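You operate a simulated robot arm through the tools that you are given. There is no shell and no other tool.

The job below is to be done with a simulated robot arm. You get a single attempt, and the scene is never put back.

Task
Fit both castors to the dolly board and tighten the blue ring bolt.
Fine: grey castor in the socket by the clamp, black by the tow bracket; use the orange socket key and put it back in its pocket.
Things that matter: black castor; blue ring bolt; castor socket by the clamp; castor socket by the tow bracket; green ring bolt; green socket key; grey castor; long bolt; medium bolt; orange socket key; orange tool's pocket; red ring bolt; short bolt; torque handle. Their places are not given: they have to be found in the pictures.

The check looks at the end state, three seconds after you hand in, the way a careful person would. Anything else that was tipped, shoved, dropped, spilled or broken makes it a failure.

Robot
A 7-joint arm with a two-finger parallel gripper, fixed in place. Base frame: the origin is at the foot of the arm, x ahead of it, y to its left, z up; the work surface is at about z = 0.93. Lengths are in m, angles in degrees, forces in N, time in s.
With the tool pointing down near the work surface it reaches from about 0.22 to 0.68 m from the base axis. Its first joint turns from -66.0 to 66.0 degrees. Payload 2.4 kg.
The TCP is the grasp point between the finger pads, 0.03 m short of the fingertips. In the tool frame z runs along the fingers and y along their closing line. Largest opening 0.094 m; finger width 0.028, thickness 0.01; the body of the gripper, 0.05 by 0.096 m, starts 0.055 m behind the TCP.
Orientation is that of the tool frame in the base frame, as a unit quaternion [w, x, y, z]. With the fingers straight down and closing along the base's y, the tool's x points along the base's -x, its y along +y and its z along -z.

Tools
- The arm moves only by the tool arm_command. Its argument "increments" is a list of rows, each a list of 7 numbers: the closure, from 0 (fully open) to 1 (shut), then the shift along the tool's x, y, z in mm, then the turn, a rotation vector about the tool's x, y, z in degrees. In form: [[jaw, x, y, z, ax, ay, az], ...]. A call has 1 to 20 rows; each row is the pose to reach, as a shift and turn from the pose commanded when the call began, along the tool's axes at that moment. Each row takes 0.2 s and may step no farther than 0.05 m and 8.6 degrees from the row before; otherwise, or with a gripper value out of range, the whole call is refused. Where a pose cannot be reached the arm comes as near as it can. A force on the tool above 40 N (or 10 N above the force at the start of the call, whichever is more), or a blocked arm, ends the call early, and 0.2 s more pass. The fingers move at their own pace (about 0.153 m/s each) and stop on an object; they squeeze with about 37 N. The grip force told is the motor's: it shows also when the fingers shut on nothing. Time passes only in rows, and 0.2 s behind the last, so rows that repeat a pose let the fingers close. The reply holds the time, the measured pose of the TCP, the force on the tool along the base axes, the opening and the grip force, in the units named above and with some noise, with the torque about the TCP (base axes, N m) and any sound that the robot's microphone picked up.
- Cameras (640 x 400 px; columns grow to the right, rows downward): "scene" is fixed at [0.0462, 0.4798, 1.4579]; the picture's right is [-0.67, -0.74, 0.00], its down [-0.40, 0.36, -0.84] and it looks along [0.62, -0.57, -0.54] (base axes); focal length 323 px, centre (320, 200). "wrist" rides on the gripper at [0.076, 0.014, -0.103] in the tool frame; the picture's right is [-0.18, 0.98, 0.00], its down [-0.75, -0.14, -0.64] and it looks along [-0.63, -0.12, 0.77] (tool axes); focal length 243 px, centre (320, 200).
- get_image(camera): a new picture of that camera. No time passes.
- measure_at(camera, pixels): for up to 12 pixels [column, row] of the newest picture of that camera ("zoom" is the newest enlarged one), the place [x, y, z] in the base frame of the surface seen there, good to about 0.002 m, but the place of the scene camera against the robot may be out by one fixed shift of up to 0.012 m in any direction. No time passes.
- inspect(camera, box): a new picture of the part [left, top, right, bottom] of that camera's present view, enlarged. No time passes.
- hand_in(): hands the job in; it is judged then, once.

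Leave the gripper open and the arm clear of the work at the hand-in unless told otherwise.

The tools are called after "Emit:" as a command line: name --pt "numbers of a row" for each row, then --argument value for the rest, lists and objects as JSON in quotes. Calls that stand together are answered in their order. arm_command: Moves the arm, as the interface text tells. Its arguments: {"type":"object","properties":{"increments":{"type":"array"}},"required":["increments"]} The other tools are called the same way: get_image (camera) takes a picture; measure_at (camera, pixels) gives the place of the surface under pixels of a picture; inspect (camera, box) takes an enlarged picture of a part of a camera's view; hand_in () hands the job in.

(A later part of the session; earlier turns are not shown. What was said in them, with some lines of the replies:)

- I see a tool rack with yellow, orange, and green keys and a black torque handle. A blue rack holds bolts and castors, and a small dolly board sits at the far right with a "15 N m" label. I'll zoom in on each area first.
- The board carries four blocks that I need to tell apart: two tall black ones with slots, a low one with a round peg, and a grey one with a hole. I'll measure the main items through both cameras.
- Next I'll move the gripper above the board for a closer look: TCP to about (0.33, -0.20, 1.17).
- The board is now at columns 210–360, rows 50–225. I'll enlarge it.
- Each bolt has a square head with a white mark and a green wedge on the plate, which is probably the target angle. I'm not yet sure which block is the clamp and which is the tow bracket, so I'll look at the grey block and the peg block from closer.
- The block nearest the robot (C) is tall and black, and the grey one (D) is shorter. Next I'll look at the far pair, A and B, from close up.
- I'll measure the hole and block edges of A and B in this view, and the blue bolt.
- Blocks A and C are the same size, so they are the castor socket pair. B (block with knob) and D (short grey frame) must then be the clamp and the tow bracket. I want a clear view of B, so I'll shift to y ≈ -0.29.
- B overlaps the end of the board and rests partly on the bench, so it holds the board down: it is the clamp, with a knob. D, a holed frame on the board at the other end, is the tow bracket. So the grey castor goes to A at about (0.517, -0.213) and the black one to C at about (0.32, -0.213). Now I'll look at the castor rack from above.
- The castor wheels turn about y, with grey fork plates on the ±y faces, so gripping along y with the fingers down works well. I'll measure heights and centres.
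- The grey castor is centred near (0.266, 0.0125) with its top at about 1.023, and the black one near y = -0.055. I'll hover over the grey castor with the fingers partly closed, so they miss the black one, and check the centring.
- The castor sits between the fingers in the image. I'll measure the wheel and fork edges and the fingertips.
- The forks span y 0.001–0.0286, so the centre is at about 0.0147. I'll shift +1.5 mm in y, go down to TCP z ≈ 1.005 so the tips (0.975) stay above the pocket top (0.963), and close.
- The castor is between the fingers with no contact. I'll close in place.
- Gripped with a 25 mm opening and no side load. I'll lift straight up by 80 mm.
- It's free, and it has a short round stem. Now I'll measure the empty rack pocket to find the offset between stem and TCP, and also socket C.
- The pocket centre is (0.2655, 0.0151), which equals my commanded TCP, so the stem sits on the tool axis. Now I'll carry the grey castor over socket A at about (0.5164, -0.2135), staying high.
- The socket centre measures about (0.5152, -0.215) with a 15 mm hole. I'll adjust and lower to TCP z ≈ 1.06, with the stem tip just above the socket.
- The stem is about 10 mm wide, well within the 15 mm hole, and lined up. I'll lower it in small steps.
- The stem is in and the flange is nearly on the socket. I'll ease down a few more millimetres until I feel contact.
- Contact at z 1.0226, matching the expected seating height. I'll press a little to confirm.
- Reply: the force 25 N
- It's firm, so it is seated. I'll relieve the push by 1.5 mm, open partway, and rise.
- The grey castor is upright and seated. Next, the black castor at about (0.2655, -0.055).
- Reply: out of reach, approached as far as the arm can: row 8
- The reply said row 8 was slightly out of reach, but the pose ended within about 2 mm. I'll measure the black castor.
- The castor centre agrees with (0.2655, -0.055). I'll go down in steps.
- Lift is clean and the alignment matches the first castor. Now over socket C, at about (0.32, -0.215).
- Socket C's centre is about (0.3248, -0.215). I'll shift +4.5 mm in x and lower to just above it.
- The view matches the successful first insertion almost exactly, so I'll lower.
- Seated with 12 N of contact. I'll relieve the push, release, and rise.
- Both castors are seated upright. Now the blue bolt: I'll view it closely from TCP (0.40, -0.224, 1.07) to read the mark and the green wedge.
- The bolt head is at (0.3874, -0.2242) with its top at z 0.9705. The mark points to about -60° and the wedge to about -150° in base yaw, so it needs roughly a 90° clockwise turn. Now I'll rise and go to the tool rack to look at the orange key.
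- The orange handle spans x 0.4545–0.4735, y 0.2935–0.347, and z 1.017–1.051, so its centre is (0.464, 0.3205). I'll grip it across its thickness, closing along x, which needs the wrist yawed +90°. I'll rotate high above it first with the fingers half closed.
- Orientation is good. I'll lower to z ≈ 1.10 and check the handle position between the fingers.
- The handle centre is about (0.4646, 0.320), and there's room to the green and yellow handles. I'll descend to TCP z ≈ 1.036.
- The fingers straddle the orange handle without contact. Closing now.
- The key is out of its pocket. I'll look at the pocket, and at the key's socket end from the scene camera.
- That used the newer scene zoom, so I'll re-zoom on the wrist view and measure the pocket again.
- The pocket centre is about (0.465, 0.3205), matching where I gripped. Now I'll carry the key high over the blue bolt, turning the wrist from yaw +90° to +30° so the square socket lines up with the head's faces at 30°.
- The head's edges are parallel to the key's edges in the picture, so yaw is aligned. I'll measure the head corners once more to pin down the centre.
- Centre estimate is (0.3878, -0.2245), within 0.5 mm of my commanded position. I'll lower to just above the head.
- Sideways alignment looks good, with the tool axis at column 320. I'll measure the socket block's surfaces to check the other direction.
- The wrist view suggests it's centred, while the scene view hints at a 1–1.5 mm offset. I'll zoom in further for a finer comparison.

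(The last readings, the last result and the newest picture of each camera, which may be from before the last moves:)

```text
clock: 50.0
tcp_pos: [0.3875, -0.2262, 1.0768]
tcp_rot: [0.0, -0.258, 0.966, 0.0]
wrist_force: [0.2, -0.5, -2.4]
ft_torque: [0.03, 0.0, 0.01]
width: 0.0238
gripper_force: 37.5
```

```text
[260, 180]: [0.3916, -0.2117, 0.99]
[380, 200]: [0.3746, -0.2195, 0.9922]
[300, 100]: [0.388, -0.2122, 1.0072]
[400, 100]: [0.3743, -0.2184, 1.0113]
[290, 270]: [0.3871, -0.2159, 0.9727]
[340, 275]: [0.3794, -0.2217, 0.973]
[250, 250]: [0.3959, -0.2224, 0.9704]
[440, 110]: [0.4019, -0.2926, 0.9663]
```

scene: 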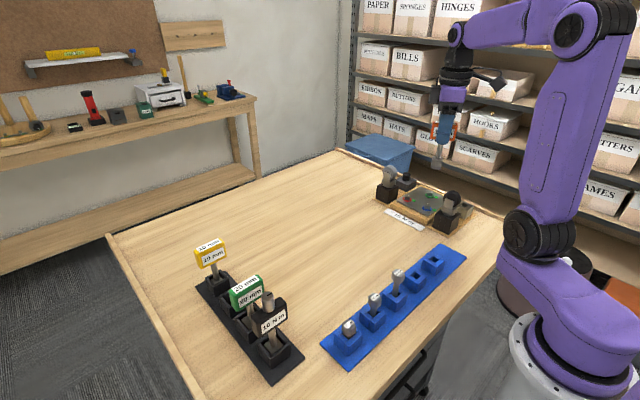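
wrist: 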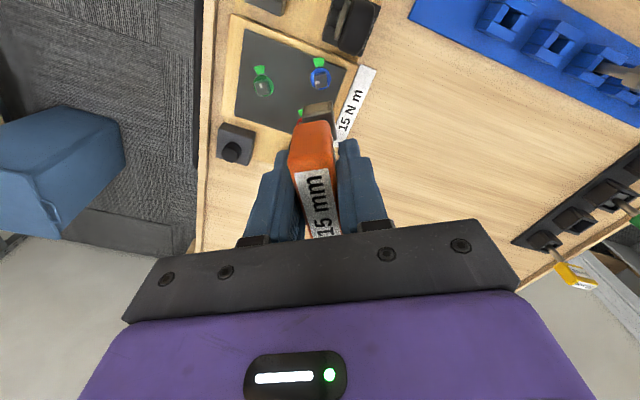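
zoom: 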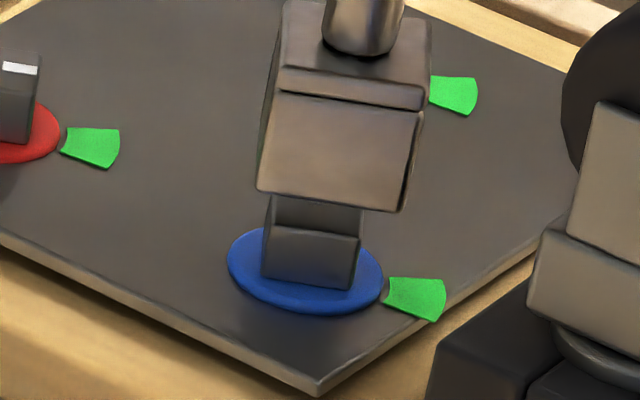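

The scene view, the wrist view and the reported pose all agree that the key is about 1.8 mm too far toward -y. I'll correct that before lowering.

Emit:
arm_command --pt "0.9 -0.9 1.6 0 0 0 0" --pt "0.9 -0.9 1.6 0 0 0 0" --pt "0.9 -0.9 1.6 0 0 0 0"

Emit:
inspect --camera "wrist" --box '[290, 70, 350, 130]'

Emit:
inspect --camera "scene" --box '[416, 194, 440, 214]'

```text
clock: 50.8
tcp_pos: [0.3878, -0.2241, 1.0786]
tcp_rot: [-0.001, -0.259, 0.966, 0.0]
wrist_force: [1.6, -0.4, -2.7]
ft_torque: [0.01, -0.02, 0.01]
width: 0.0242
gripper_force: 37.1
```

```text
6.67 times, centred on (320, 100) of wrist
```

zoom: 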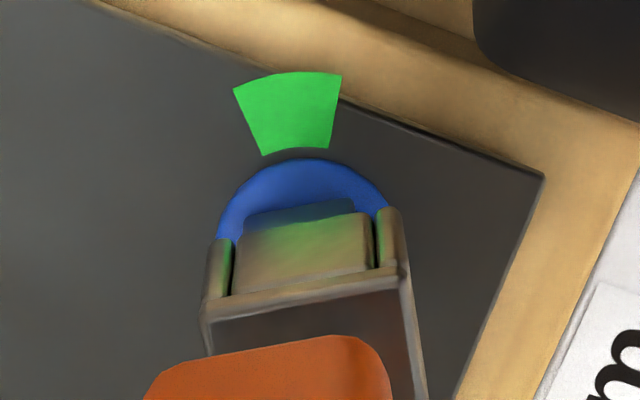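

```text
16.00 times, centred on (428, 204) of scene
```

zoom: 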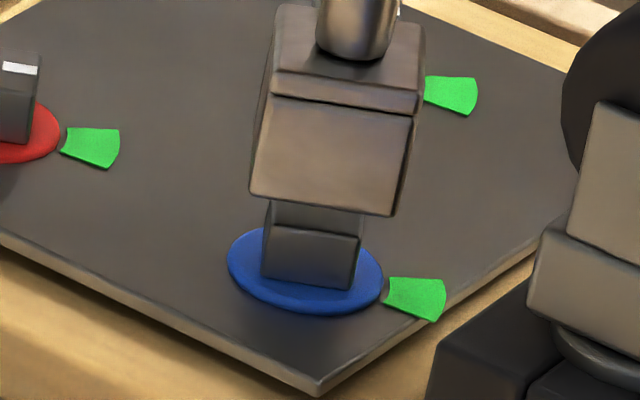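

Now centred within half a millimetre. I'll lower gently and watch the force.

Emit:
arm_command --pt "0.9 0 0 3 0 0 0" --pt "0.9 0 0 6 0 0 0" --pt "0.9 0 0 8 0 0 0" --pt "0.9 0 0 10 0 0 0" --pt "0.9 0 0 10 0 0 0"

Emit:
inspect --camera "scene" --box '[416, 194, 440, 214]'

```text
clock: 52.0
tcp_pos: [0.3869, -0.2242, 1.0677]
tcp_rot: [0.002, -0.259, 0.966, -0.001]
wrist_force: [-2.9, 2.0, 18.6]
ft_torque: [0.04, 0.29, 0.01]
width: 0.0242
gripper_force: 36.9
```

```text
16.00 times, centred on (428, 204) of scene
```

zoom: 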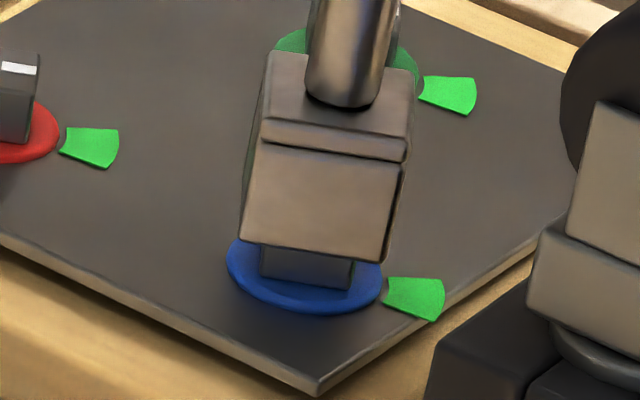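

There's contact at 18 N before full engagement, and the torque suggests the tool -y wall is touching the head's edge. I'll lift 2 mm, nudge 0.8 mm toward tool -y, and try again.

Emit:
arm_command --pt "0.9 0 0 -4 0 0 0" --pt "0.9 0 -0.8 -4 0 0 0" --pt "0.9 0 -0.8 -2 0 0 0" --pt "0.9 0 -0.8 0 0 0 0" --pt "0.9 0 -0.8 0 0 0 0"

```text
clock: 53.2
tcp_pos: [0.3879, -0.2241, 1.0682]
tcp_rot: [0.0, -0.259, 0.966, -0.001]
wrist_force: [-4.6, 1.9, 20.7]
ft_torque: [0.07, 0.39, -0.01]
width: 0.024
gripper_force: 37.1
```

The picture shows the socket resting on the head's top, not engaged. I'll lift 4 mm and measure the offset more carefully.

Emit:
arm_command --pt "0.9 0 0 -5 0 0 0" --pt "0.9 0 0 -5 0 0 0"

Emit:
inspect --camera "wrist" --box '[302, 80, 342, 105]'

Emit:
inspect --camera "scene" --box '[416, 197, 436, 210]'

```text
clock: 53.8
tcp_pos: [0.3887, -0.2237, 1.0715]
tcp_rot: [0.0, -0.259, 0.966, 0.0]
wrist_force: [0.7, 0.3, -2.2]
ft_torque: [0.03, 0.0, -0.03]
width: 0.0241
gripper_force: 36.4
```

```text
16.00 times, centred on (322, 92) of wrist
```

zoom: 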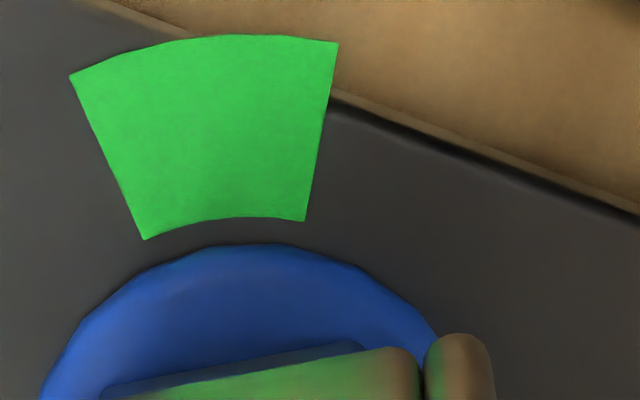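

```text
16.00 times, centred on (426, 204) of scene
```

zoom: 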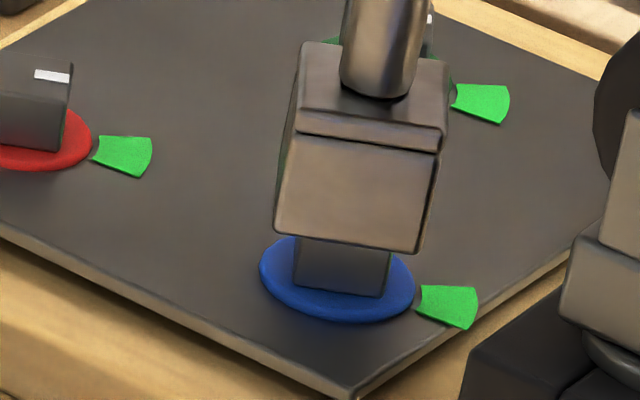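

From the ring and wedge geometry, the key is about 1.6 mm too far toward tool +y, which agrees with where the contact was. I'll shift by that and try lowering again.

Emit:
arm_command --pt "0.9 0.2 -1.6 0 0 0 0" --pt "0.9 0.2 -1.6 2 0 0 0" --pt "0.9 0.2 -1.6 4 0 0 0" --pt "0.9 0.2 -1.6 6 0 0 0" --pt "0.9 0.2 -1.6 6 0 0 0"

Emit:
inspect --camera "wrist" --box '[290, 70, 350, 130]'

Emit:
inspect --camera "scene" --box '[416, 197, 436, 210]'

```text
clock: 55.0
tcp_pos: [0.3881, -0.2256, 1.0669]
tcp_rot: [0.0, -0.259, 0.966, 0.0]
wrist_force: [-0.5, 0.3, -2.4]
ft_torque: [0.0, -0.03, -0.01]
width: 0.0239
gripper_force: 36.9
```

```text
6.67 times, centred on (320, 100) of wrist
```

zoom: 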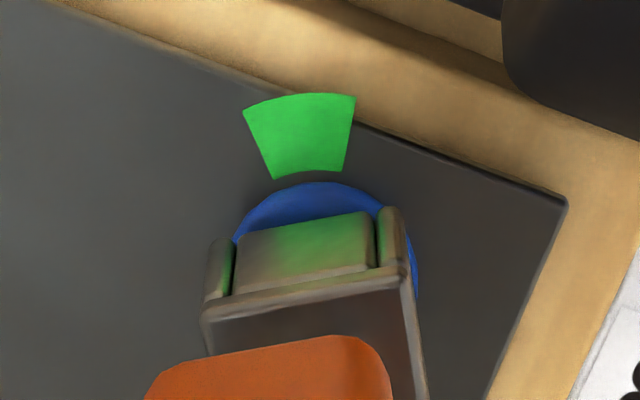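

```text
16.00 times, centred on (426, 204) of scene
```

zoom: 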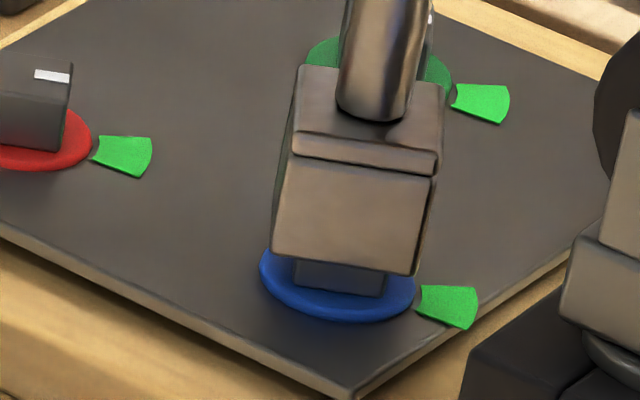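

No contact force this time and it's already below the earlier contact height, so it is engaging. I'll continue down to seat it.

Emit:
arm_command --pt "0.9 0 0 2 0 0 0" --pt "0.9 0 0 4 0 0 0" --pt "0.9 0 0 6 0 0 0" --pt "0.9 0 0 7 0 0 0" --pt "0.9 0 0 8 0 0 0"

Emit:
inspect --camera "scene" --box '[416, 197, 436, 210]'

```text
clock: 56.2
tcp_pos: [0.3886, -0.2265, 1.0573]
tcp_rot: [0.0, -0.258, 0.966, 0.0]
wrist_force: [-0.2, 1.1, -2.0]
ft_torque: [0.02, -0.01, 0.01]
width: 0.024
gripper_force: 37.6
```

```text
16.00 times, centred on (426, 204) of scene
```

zoom: 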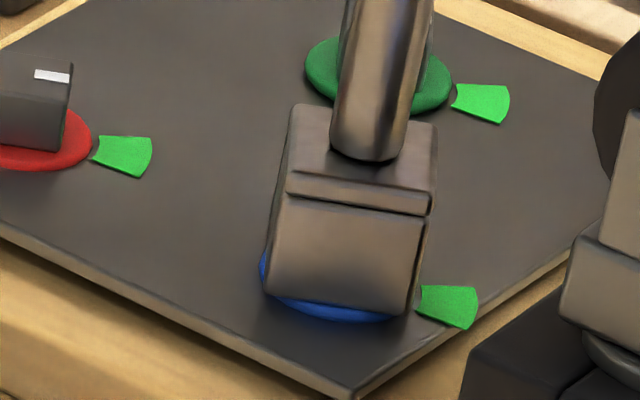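

The socket is over the head, almost down to the ring. I'll turn clockwise (tool +z) and begin with 20° to feel the resistance.

Emit:
arm_command --pt "0.9 0 0 0 0 0 4" --pt "0.9 0 0 0 0 0 8" --pt "0.9 0 0 0 0 0 12" --pt "0.9 0 0 0 0 0 16" --pt "0.9 0 0 0 0 0 20" --pt "0.9 0 0 0 0 0 20"

Emit:
inspect --camera "wrist" --box '[270, 70, 370, 150]'

Emit:
inspect --camera "scene" --box '[410, 180, 450, 215]'

```text
clock: 57.6
tcp_pos: [0.3875, -0.2246, 1.059]
tcp_rot: [-0.001, -0.086, 0.996, 0.0]
wrist_force: [-2.3, 0.9, -3.8]
ft_torque: [-0.04, 0.19, 0.01]
width: 0.0243
gripper_force: 37.2
```

```text
5.00 times, centred on (320, 110) of wrist
```

zoom: 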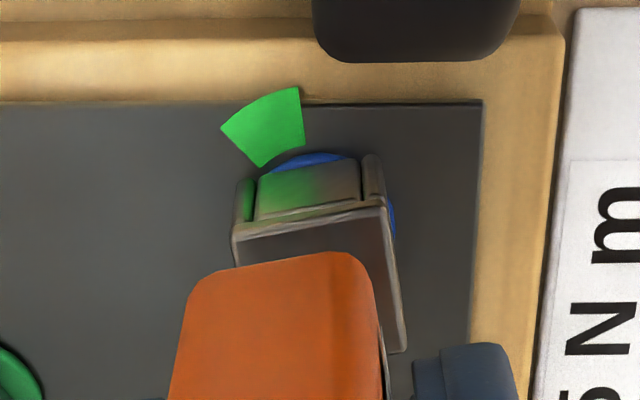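

```text
11.43 times, centred on (430, 198) of scene
```

zoom: 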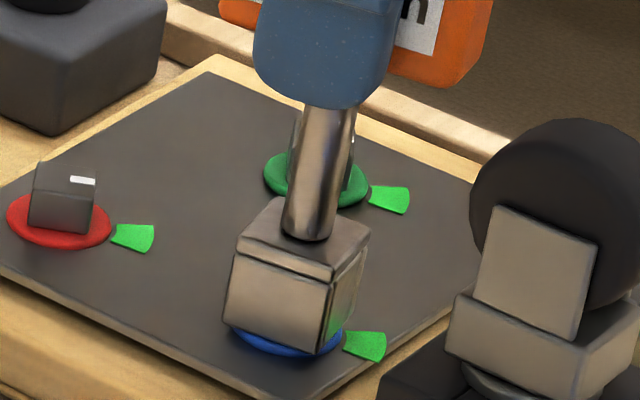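

The key turned 20° with the gripper and met little resistance. I'll turn to 60° total.

Emit:
arm_command --pt "0.9 0 0 0 0 0 5" --pt "0.9 0 0 0 0 0 10" --pt "0.9 0 0 0 0 0 15" --pt "0.9 0 0 0 0 0 20" --pt "0.9 0 0 0 0 0 25" --pt "0.9 0 0 0 0 0 30" --pt "0.9 0 0 0 0 0 35" --pt "0.9 0 0 0 0 0 40" --pt "0.9 0 0 0 0 0 40"

Emit:
inspect --camera "wrist" --box '[270, 70, 370, 150]'

Emit:
inspect --camera "scene" --box '[410, 180, 450, 215]'

```text
clock: 59.6
tcp_pos: [0.3885, -0.2245, 1.0576]
tcp_rot: [0.0, 0.259, 0.966, 0.0]
wrist_force: [-2.3, 2.7, -1.7]
ft_torque: [0.18, 0.13, -0.01]
width: 0.0238
gripper_force: 36.4
```

```text
5.00 times, centred on (320, 110) of wrist
```

zoom: 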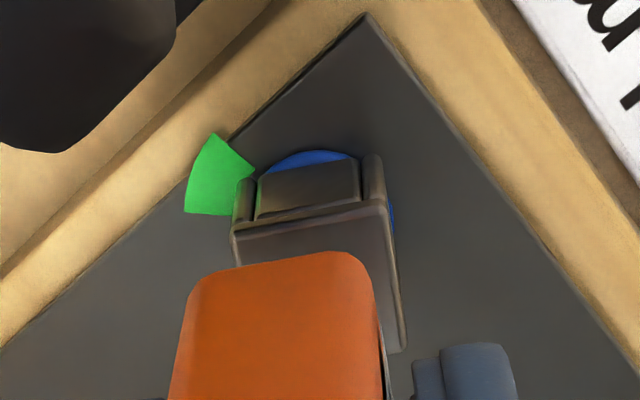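

```text
11.43 times, centred on (430, 198) of scene
```

zoom: 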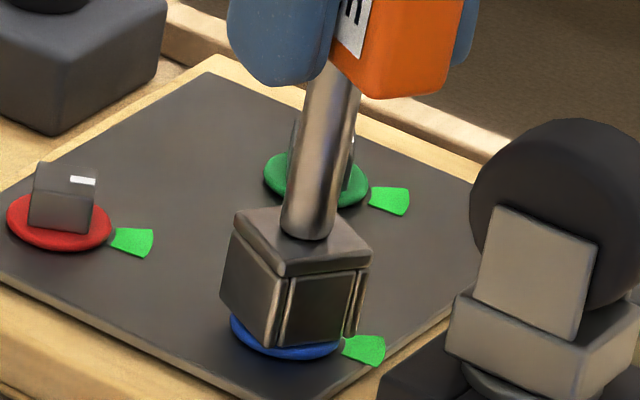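

60° so far, still smooth. I'll continue to 90° total.

Emit:
arm_command --pt "0.9 0 0 0 0 0 5" --pt "0.9 0 0 0 0 0 10" --pt "0.9 0 0 0 0 0 15" --pt "0.9 0 0 0 0 0 20" --pt "0.9 0 0 0 0 0 25" --pt "0.9 0 0 0 0 0 30" --pt "0.9 0 0 0 0 0 30"

Emit:
inspect --camera "wrist" --box '[270, 70, 370, 150]'

Emit:
get_image --camera "scene"

```text
clock: 61.2
tcp_pos: [0.388, -0.2254, 1.0593]
tcp_rot: [0.0, 0.501, 0.865, 0.0]
wrist_force: [-1.1, 2.5, -0.8]
ft_torque: [0.26, 0.14, 0.03]
width: 0.0242
gripper_force: 37.3
```

```text
5.00 times, centred on (320, 110) of wrist
```

zoom: 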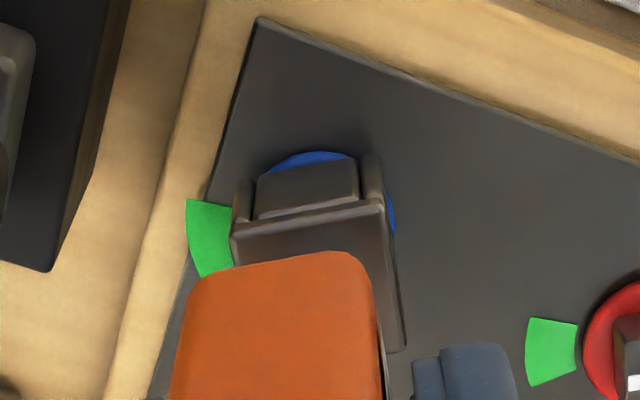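

```text
taken
```

scene: 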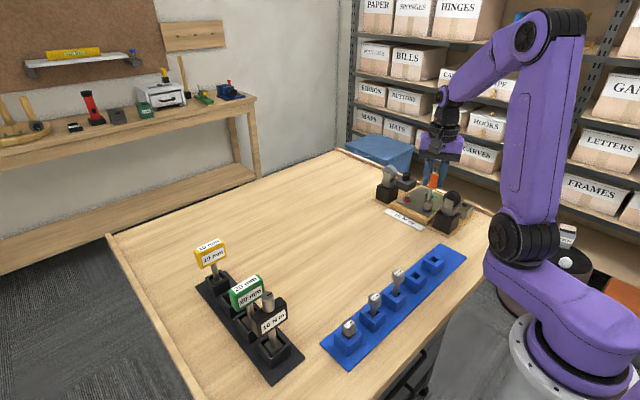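

90° done with no click heard. I'll lift the key off and look at the mark before deciding if it needs more.

Emit:
arm_command --pt "0.9 0 0 -3 0 0 0" --pt "0.9 0 0 -6 0 0 0" --pt "0.9 0 0 -10 0 0 0" --pt "0.9 0 0 -15 0 0 0" --pt "0.9 0 0 -40 0 0 0" --pt "0.9 0 0 -80 0 0 0" --pt "0.9 0 0 -110 0 0 0" --pt "0.9 0 0 -110 0 0 0"

Emit:
get_image --camera "wrist"

Emit:
inspect --camera "wrist" --box '[290, 50, 350, 110]'

Emit:
measure_at --camera "zoom" --pixels '[[325, 208], [320, 190], [340, 215]]'

Emit:
inspect --camera "scene" --box '[410, 185, 450, 220]'

```text
clock: 63.0
tcp_pos: [0.3879, -0.2259, 1.1687]
tcp_rot: [0.0, 0.501, 0.866, 0.0]
wrist_force: [0.1, -0.4, -2.3]
ft_torque: [-0.02, -0.01, -0.03]
width: 0.024
gripper_force: 37.2
```

```text
taken
```

wrist: 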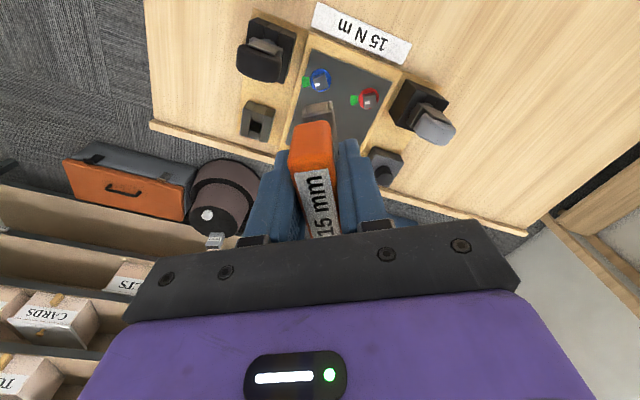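

```text
6.67 times, centred on (320, 80) of wrist
```

zoom: 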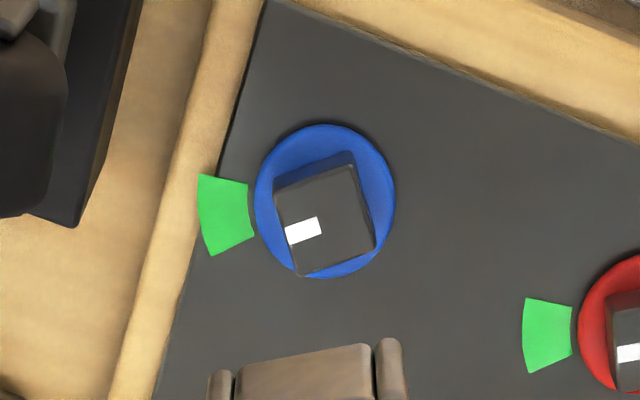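

```text
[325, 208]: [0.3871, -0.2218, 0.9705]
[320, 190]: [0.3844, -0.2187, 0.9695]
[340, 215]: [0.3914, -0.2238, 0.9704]
```

```text
11.43 times, centred on (430, 202) of scene
```

zoom: 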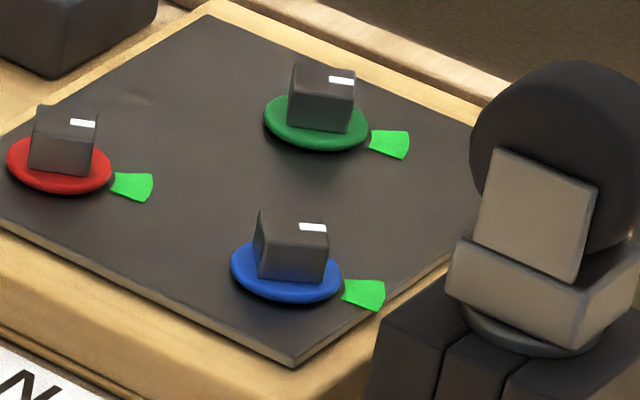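

The bolt turned, but the mark still seems short of the wedge because of play in the socket. I'll measure the mark and wedge angles.

Emit:
inspect --camera "wrist" --box '[300, 62, 345, 98]'

Emit:
measure_at --camera "zoom" --pixels '[[230, 190], [378, 148], [420, 310], [270, 352], [245, 265], [285, 255], [318, 248], [75, 160], [165, 178], [170, 280], [100, 320], [325, 250]]'

```text
11.11 times, centred on (322, 80) of wrist
```

zoom: 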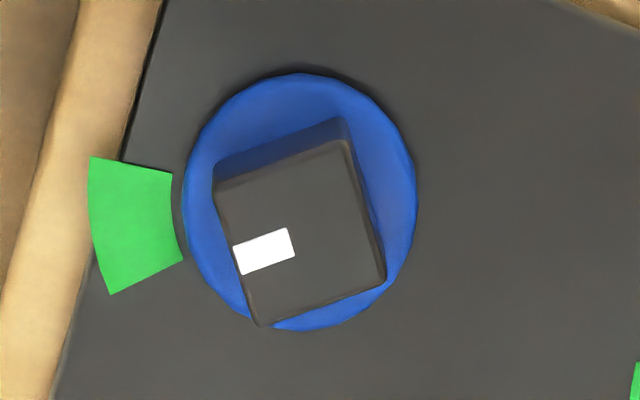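

```text
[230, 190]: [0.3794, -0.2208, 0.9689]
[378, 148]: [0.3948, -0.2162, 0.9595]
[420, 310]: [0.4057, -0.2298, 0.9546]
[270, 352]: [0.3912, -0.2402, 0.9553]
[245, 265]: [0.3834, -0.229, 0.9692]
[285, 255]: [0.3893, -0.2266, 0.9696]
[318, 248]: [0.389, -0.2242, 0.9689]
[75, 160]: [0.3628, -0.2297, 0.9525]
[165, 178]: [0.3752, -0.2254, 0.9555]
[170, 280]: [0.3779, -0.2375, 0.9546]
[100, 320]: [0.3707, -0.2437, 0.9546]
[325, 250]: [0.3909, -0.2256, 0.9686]
```

My estimate: the mark is at about -142° and the wedge is centred near -154°, spanning roughly -135° to -173°. I'll verify with direct measurements.

Emit:
measure_at --camera "zoom" --pixels '[[222, 194], [342, 148], [378, 276], [262, 320], [238, 261], [290, 242], [95, 163], [166, 177], [177, 258], [113, 287], [135, 222], [298, 78]]'

Emit:
measure_at --camera "zoom" --pixels '[[188, 200], [411, 195], [320, 325], [365, 105], [215, 125], [400, 255], [90, 220], [175, 215], [130, 170], [145, 275], [295, 242], [240, 260]]'

```text
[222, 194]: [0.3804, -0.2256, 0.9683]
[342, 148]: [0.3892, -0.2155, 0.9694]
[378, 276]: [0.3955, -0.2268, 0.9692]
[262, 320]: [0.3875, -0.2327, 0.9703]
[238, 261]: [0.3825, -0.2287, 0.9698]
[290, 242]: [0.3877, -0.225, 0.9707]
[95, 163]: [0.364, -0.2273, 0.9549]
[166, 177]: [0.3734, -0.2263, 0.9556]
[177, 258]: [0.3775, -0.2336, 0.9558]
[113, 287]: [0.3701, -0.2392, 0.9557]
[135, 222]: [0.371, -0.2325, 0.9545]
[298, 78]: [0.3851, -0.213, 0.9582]
```

```text
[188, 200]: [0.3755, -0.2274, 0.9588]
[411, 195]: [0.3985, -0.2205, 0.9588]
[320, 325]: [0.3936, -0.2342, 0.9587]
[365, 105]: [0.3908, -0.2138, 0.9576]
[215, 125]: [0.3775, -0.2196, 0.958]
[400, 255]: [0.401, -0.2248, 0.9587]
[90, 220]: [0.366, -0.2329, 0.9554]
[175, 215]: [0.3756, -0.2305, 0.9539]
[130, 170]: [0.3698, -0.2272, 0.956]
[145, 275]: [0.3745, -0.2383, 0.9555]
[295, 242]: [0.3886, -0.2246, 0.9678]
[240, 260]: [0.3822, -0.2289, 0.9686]
```

The mark is at about -142° and the wedge centre at about -155°, so it needs around 13° more. The socket has about 9° of play. I'll back the key off 9° to match the head, re-engage, and then drive past the play.

Emit:
arm_command --pt "0.9 0.3 0.2 20 0 0 -5" --pt "0.9 0.3 0.2 50 0 0 -9" --pt "0.9 0.3 0.2 80 0 0 -9" --pt "0.9 0.3 0.2 95 0 0 -9" --pt "0.9 0.3 0.2 95 0 0 -9" --pt "0.9 0.3 0.2 95 0 0 -9"

Emit:
inspect --camera "wrist" --box '[290, 70, 350, 130]'

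Emit:
inspect --camera "scene" --box '[416, 197, 436, 210]'

```text
clock: 64.4
tcp_pos: [0.3876, -0.2255, 1.0736]
tcp_rot: [0.0, 0.431, 0.902, 0.0]
wrist_force: [0.0, 0.0, -3.4]
ft_torque: [0.0, 0.0, 0.01]
width: 0.024
gripper_force: 37.0
```

```text
6.67 times, centred on (320, 100) of wrist
```

zoom: 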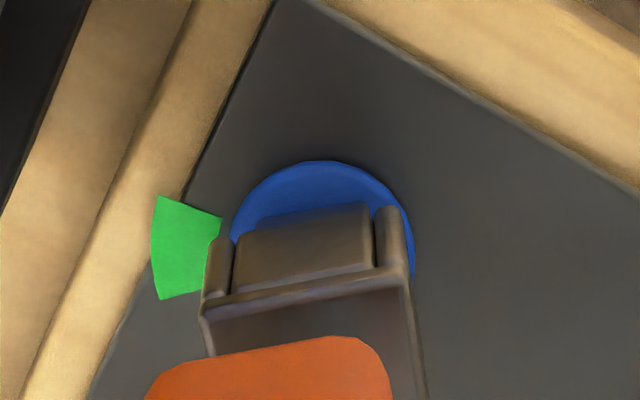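

```text
16.00 times, centred on (426, 204) of scene
```

zoom: 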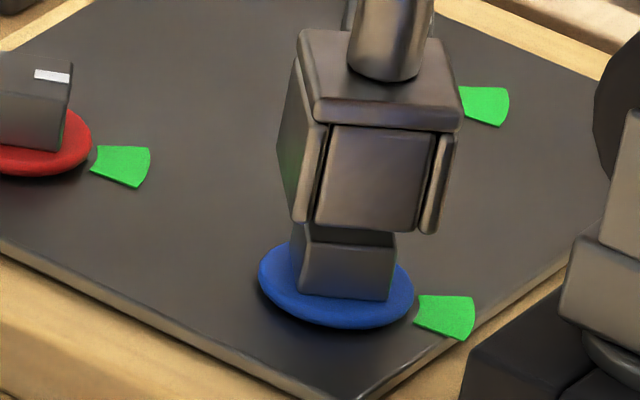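

Alignment matches the earlier successful engagement, so I'll lower.

Emit:
arm_command --pt "0.9 0 0 2 0 0 0" --pt "0.9 0 0 4 0 0 0" --pt "0.9 0 0 6 0 0 0" --pt "0.9 0 0 8 0 0 0" --pt "0.9 0 0 8 0 0 0"

```text
clock: 65.6
tcp_pos: [0.3879, -0.2246, 1.0655]
tcp_rot: [0.0, 0.432, 0.902, 0.0]
wrist_force: [0.3, -0.3, -1.9]
ft_torque: [0.02, 0.02, 0.0]
width: 0.0239
gripper_force: 36.8
```

No contact force, so it's engaging freely. I'll go down another 7 mm and then turn 22° clockwise.

Emit:
arm_command --pt "0.9 0 0 2 0 0 0" --pt "0.9 0 0 4 0 0 0" --pt "0.9 0 0 6 0 0 0" --pt "0.9 0 0 7 0 0 0" --pt "0.9 0 0 7 0 0 0"

Emit:
arm_command --pt "0.9 0 0 0 0 0 4" --pt "0.9 0 0 0 0 0 8" --pt "0.9 0 0 0 0 0 12" --pt "0.9 0 0 0 0 0 16" --pt "0.9 0 0 0 0 0 19" --pt "0.9 0 0 0 0 0 22" --pt "0.9 0 0 0 0 0 22" --pt "0.9 0 0 0 0 0 22"

```text
clock: 66.8
tcp_pos: [0.3882, -0.2263, 1.0593]
tcp_rot: [0.0, 0.431, 0.902, -0.001]
wrist_force: [0.3, -0.7, -1.9]
ft_torque: [0.02, 0.02, 0.0]
width: 0.0242
gripper_force: 36.8
```

```text
clock: 68.6
tcp_pos: [0.3883, -0.2253, 1.0581]
tcp_rot: [0.0, 0.596, 0.803, 0.0]
wrist_force: [-2.5, 0.9, -3.1]
ft_torque: [0.01, 0.25, 0.02]
width: 0.0239
gripper_force: 36.5
```

I'll lift off and look at the mark again.

Emit:
arm_command --pt "0.9 0 0 -3 0 0 0" --pt "0.9 0 0 -6 0 0 0" --pt "0.9 0 0 -10 0 0 0" --pt "0.9 0 0 -15 0 0 0" --pt "0.9 0 0 -40 0 0 0" --pt "0.9 0 0 -80 0 0 0" --pt "0.9 0 0 -110 0 0 0" --pt "0.9 0 0 -110 0 0 0"

Emit:
inspect --camera "wrist" --box '[300, 62, 345, 98]'

Emit:
measure_at --camera "zoom" --pixels '[[240, 250], [285, 240], [140, 240], [300, 90]]'

```text
clock: 70.4
tcp_pos: [0.3871, -0.2248, 1.1672]
tcp_rot: [0.0, 0.595, 0.803, 0.0]
wrist_force: [0.0, 0.4, -1.4]
ft_torque: [-0.01, 0.02, -0.01]
width: 0.0241
gripper_force: 36.6
```

```text
11.11 times, centred on (322, 80) of wrist
```

zoom: 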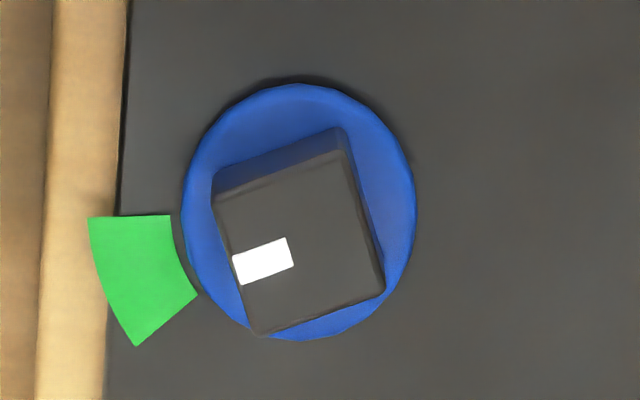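

```text
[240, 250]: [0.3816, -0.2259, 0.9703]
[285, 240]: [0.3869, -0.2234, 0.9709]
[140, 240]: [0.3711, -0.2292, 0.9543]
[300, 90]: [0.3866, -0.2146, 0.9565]
```

The mark now points straight at the middle of the green wedge, so the bolt is set. To put the key back, I'll first turn the wrist back to yaw +30° while rising a little.

Emit:
arm_command --pt "0.9 0 0 -6 0 0 -8" --pt "0.9 0 0 -12 0 0 -16" --pt "0.9 0 0 -12 0 0 -24" --pt "0.9 0 0 -12 0 0 -32" --pt "0.9 0 0 -12 0 0 -40" --pt "0.9 0 0 -12 0 0 -48" --pt "0.9 0 0 -12 0 0 -56" --pt "0.9 0 0 -12 0 0 -64" --pt "0.9 0 0 -12 0 0 -72" --pt "0.9 0 0 -12 0 0 -80" --pt "0.9 0 0 -12 0 0 -88" --pt "0.9 0 0 -12 0 0 -96" --pt "0.9 0 0 -12 0 0 -103" --pt "0.9 0 0 -12 0 0 -103"

Emit:
inspect --camera "scene" --box '[370, 150, 490, 245]'

```text
clock: 73.4
tcp_pos: [0.3875, -0.2242, 1.1805]
tcp_rot: [0.0, -0.261, 0.965, 0.001]
wrist_force: [-0.3, 0.0, -1.1]
ft_torque: [0.01, -0.01, -0.02]
width: 0.0238
gripper_force: 37.1
```

```text
4.21 times, centred on (430, 198) of scene
```

zoom: 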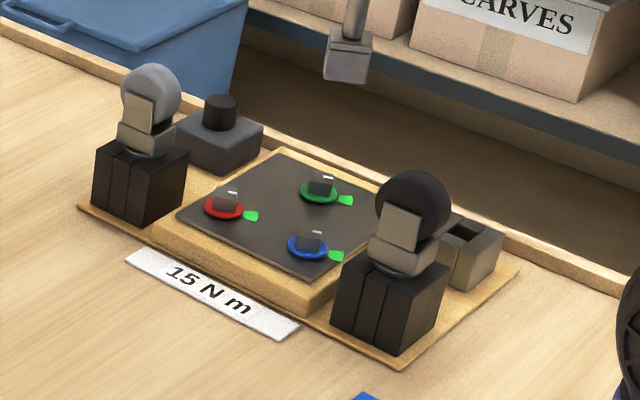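

The board looks right. Now I'll carry the key back over its pocket at (0.4645, 0.3205), turning to yaw +90°.

Emit:
arm_command --pt "0.9 -25 32 0 0 0 -4" --pt "0.9 -53 68 0 0 0 -9" --pt "0.9 -81 104 0 0 0 -14" --pt "0.9 -109 140 0 0 0 -19" --pt "0.9 -137 176 0 0 0 -24" --pt "0.9 -165 212 0 0 0 -29" --pt "0.9 -193 248 0 0 0 -34" --pt "0.9 -221 284 0 0 0 -39" --pt "0.9 -249 320 0 0 0 -44" --pt "0.9 -277 355 0 0 0 -49" --pt "0.9 -305 391 0 0 0 -54" --pt "0.9 -326 418 0 0 0 -58" --pt "0.9 -338.2 433.7 0 0 0 -60" --pt "0.9 -338.2 433.7 0 0 0 -60" --pt "0.9 -338.2 433.7 0 0 0 -60"

Emit:
get_image --camera "wrist"

Emit:
get_image --camera "scene"

```text
clock: 76.6
tcp_pos: [0.4651, 0.3192, 1.1792]
tcp_rot: [0.001, -0.707, 0.708, 0.0]
wrist_force: [0.3, -0.5, -1.5]
ft_torque: [0.01, -0.02, 0.0]
width: 0.0242
gripper_force: 36.7
```

```text
taken
```

wrist: 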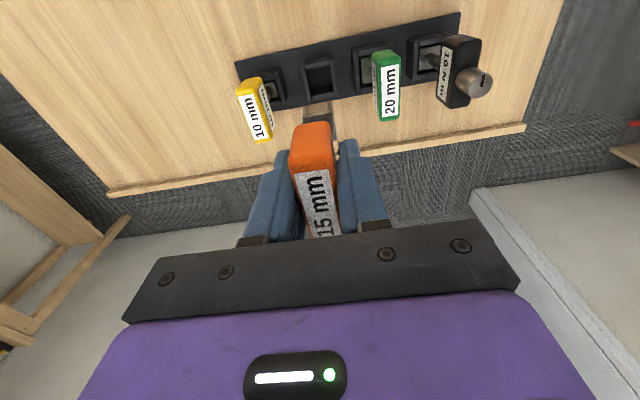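

```text
taken
```

scene: 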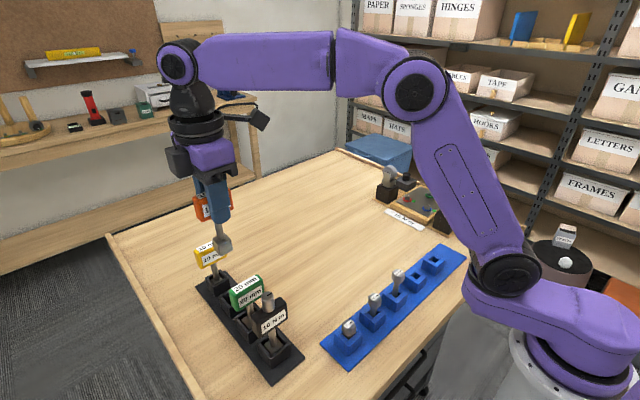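

I'll lower to the same height as the earlier reference picture (z ≈ 1.1457) and compare.

Emit:
arm_command --pt "0.9 0 0 18 0 0 0" --pt "0.9 0 0 35 0 0 0" --pt "0.9 0 0 35 0 0 0"

Emit:
inspect --camera "wrist" --box '[280, 60, 360, 130]'

```text
clock: 77.4
tcp_pos: [0.4652, 0.3196, 1.1446]
tcp_rot: [0.0, -0.707, 0.707, 0.0]
wrist_force: [1.3, -0.7, -2.1]
ft_torque: [-0.01, -0.04, 0.02]
width: 0.024
gripper_force: 37.0
```

```text
5.71 times, centred on (320, 95) of wrist
```

zoom: 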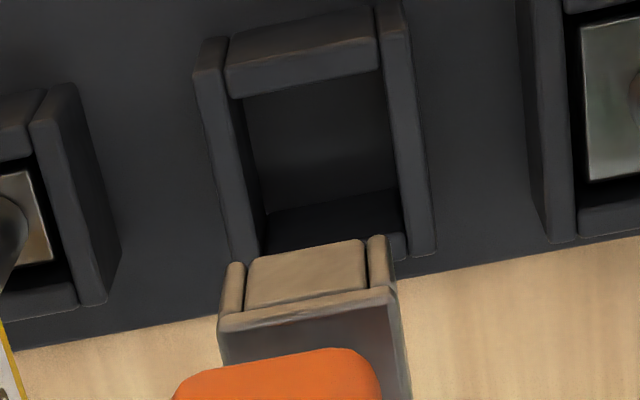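

The view is almost the same as when I drew the key out. I'll lower it into the pocket, slowing near the bottom.

Emit:
arm_command --pt "0.9 0 0 30 0 0 0" --pt "0.9 0 0 60 0 0 0" --pt "0.9 0 0 72 0 0 0" --pt "0.9 0 0 78 0 0 0" --pt "0.9 0 0 84 0 0 0" --pt "0.9 0 0 90 0 0 0" --pt "0.9 0 0 96 0 0 0" --pt "0.9 0 0 102 0 0 0" --pt "0.9 0 0 106 0 0 0" --pt "0.9 0 0 108 0 0 0" --pt "0.9 0 0 109 0 0 0"

Emit:
inspect --camera "scene" --box '[175, 205, 305, 305]'

Emit:
inspect --camera "wrist" --box '[250, 50, 390, 150]'

```text
clock: 79.8
tcp_pos: [0.464, 0.3198, 1.0362]
tcp_rot: [0.0, -0.706, 0.708, -0.001]
wrist_force: [-0.9, 0.1, -2.6]
ft_torque: [-0.03, 0.01, -0.02]
width: 0.0238
gripper_force: 37.1
```

```text
4.00 times, centred on (240, 255) of scene
```

zoom: 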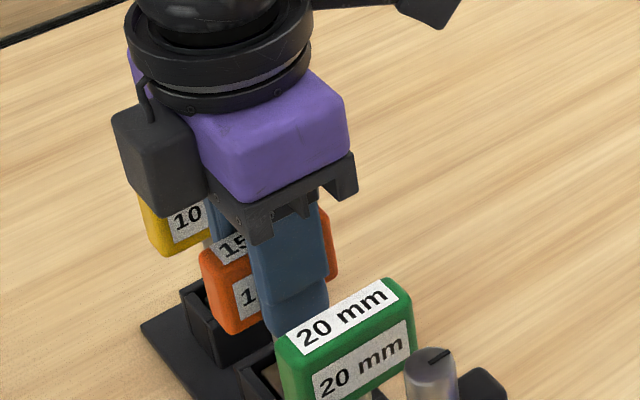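

```text
4.00 times, centred on (320, 100) of wrist
```

zoom: 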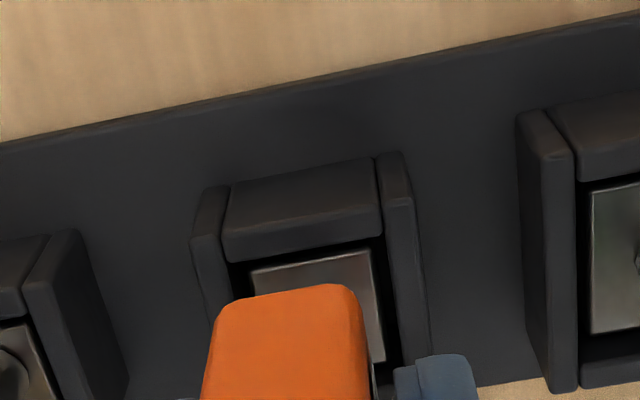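

It's in the pocket, centred, with no force yet. I'll go down another 1–2 mm until it touches the floor.

Emit:
arm_command --pt "0.9 0 0 0.7 0 0 0" --pt "0.9 0 0 1.2 0 0 0" --pt "0.9 0 0 1.2 0 0 0"

```text
clock: 80.6
tcp_pos: [0.4654, 0.3186, 1.0354]
tcp_rot: [0.001, -0.706, 0.708, 0.0]
wrist_force: [1.1, -1.3, -0.5]
ft_torque: [-0.07, 0.02, 0.01]
width: 0.0239
gripper_force: 37.2
```

It's starting to take up weight. Another 0.6 mm, then open to half and rise.

Emit:
arm_command --pt "0.9 0 0 0.6 0 0 0" --pt "0.9 0 0 0.6 0 0 0" --pt "0.7 0 0 0.6 0 0 0" --pt "0.5 0 0 0.6 0 0 0" --pt "0.5 0 0 0.6 0 0 0" --pt "0.5 0 0 0.6 0 0 0"

Emit:
inspect --camera "wrist" --box '[220, 80, 420, 220]'

```text
clock: 82.0
tcp_pos: [0.4652, 0.3195, 1.0348]
tcp_rot: [0.001, 0.707, -0.707, 0.0]
wrist_force: [-0.5, 0.1, 0.5]
ft_torque: [-0.03, 0.01, 0.01]
width: 0.0471
gripper_force: 0.0
```

```text
2.86 times, centred on (320, 150) of wrist
```

zoom: 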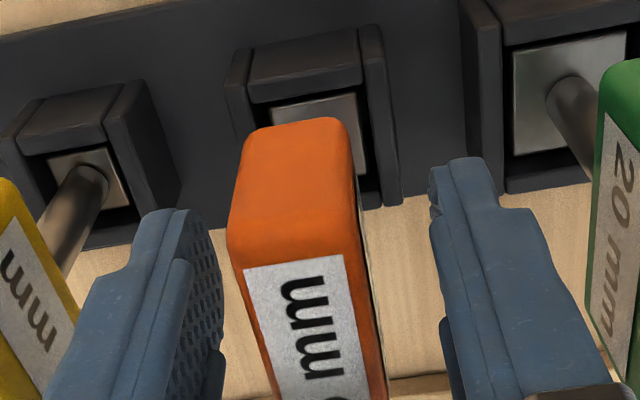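

Released, and the key stands upright as before. I'll rise straight up and clear.

Emit:
arm_command --pt "0.5 0 0 -15 0 0 0" --pt "0.5 0 0 -40 0 0 0" --pt "0.5 0 0 -80 0 0 0" --pt "0.5 0 0 -125 0 0 0" --pt "0.4 0 0 -165 0 0 0" --pt "0 40 0 -180 0 0 0" --pt "0 85 20 -180 0 0 0" --pt "0 130 40 -180 0 0 0" --pt "0 170 60 -180 0 0 0" --pt "0 170 60 -180 0 0 0"

Emit:
get_image --camera "scene"

Emit:
get_image --camera "wrist"

Emit:
inspect --camera "scene" --box '[180, 220, 320, 390]'

Emit:
inspect --camera "scene" --box '[370, 155, 480, 240]'

```text
clock: 84.2
tcp_pos: [0.4046, 0.1501, 1.2143]
tcp_rot: [0.0, -0.707, 0.707, 0.0]
wrist_force: [-0.2, -0.1, 0.4]
ft_torque: [0.02, 0.0, 0.02]
width: 0.094
gripper_force: 0.2
```

```text
taken
```

scene: 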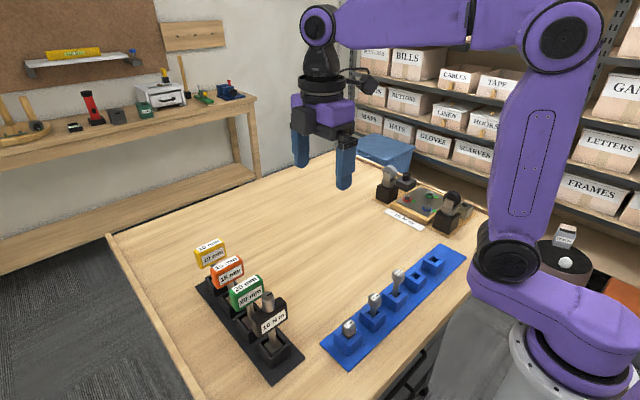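

```text
taken
```

wrist: 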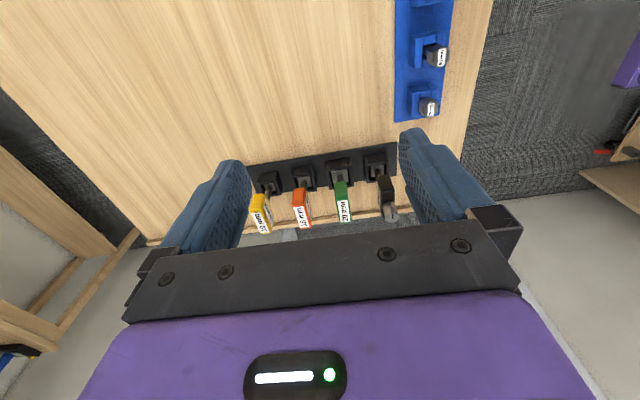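

```text
2.35 times, centred on (250, 305) of scene
```

zoom: 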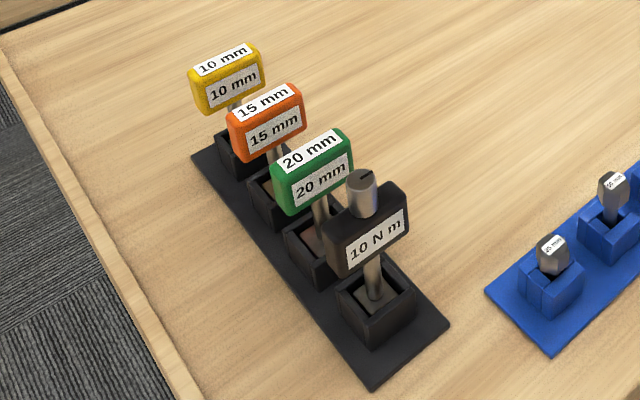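

```text
4.71 times, centred on (425, 198) of scene
```

zoom: 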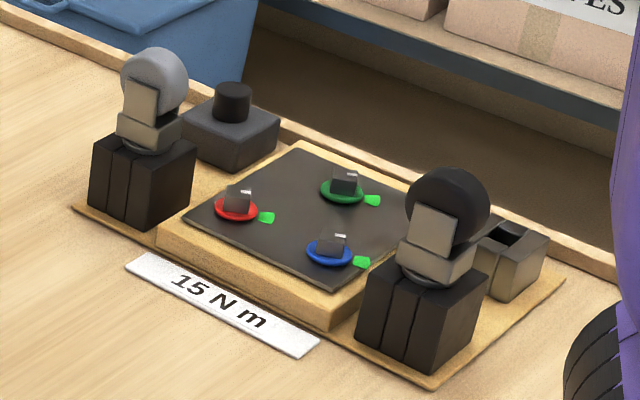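

Everything is in place. One last close look at the blue bolt before handing in.

Emit:
inspect --camera "scene" --box '[410, 185, 450, 220]'

```text
11.43 times, centred on (430, 202) of scene
```

zoom: 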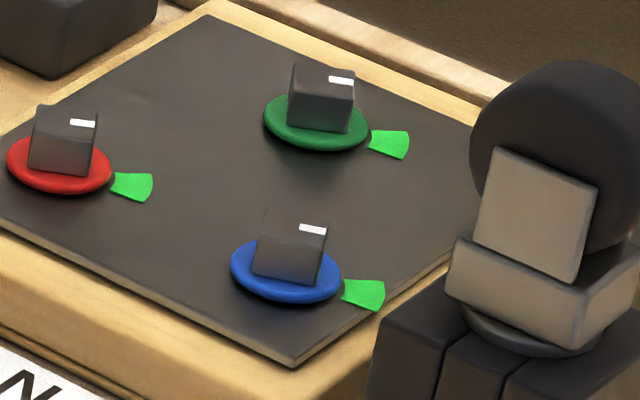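

The blue mark points into the middle of its green wedge, both castors are upright and seated, the orange key is back in its pocket, and nothing else has moved. The gripper is open and clear, so I'm handing in.

Emit:
hand_in

```text
The job is handed in.
```

The job is handed in: both castors are fitted, the blue ring bolt is turned to its mark, and the orange key is back in its pocket. The result hasn't come back yet.

- **Castors:** The grey castor is in the socket by the clamp and the black one is in the socket by the tow bracket. Both are seated firmly and stand upright.
- **Which block is which:** Nothing is labelled, so I worked it out from the pictures. I took the knobbed block overlapping the board's end as the clamp, and the short grey frame at the other end as the tow bracket. If that reading is wrong, the two castors are swapped.
- **Blue ring bolt:** I tightened it about 95° clockwise with the orange socket key, in two turns because the socket has some play. Its white mark now points at the middle of the green wedge. I went by the mark alone: I felt almost no resistance and heard no click. I didn't use the torque handle, so the 15 N m on the label isn't confirmed.
- **Orange socket key:** It stands upright in its own pocket, facing the same way as before.

I saw nothing else knocked or moved in the final pictures. The gripper is open and clear of the work.
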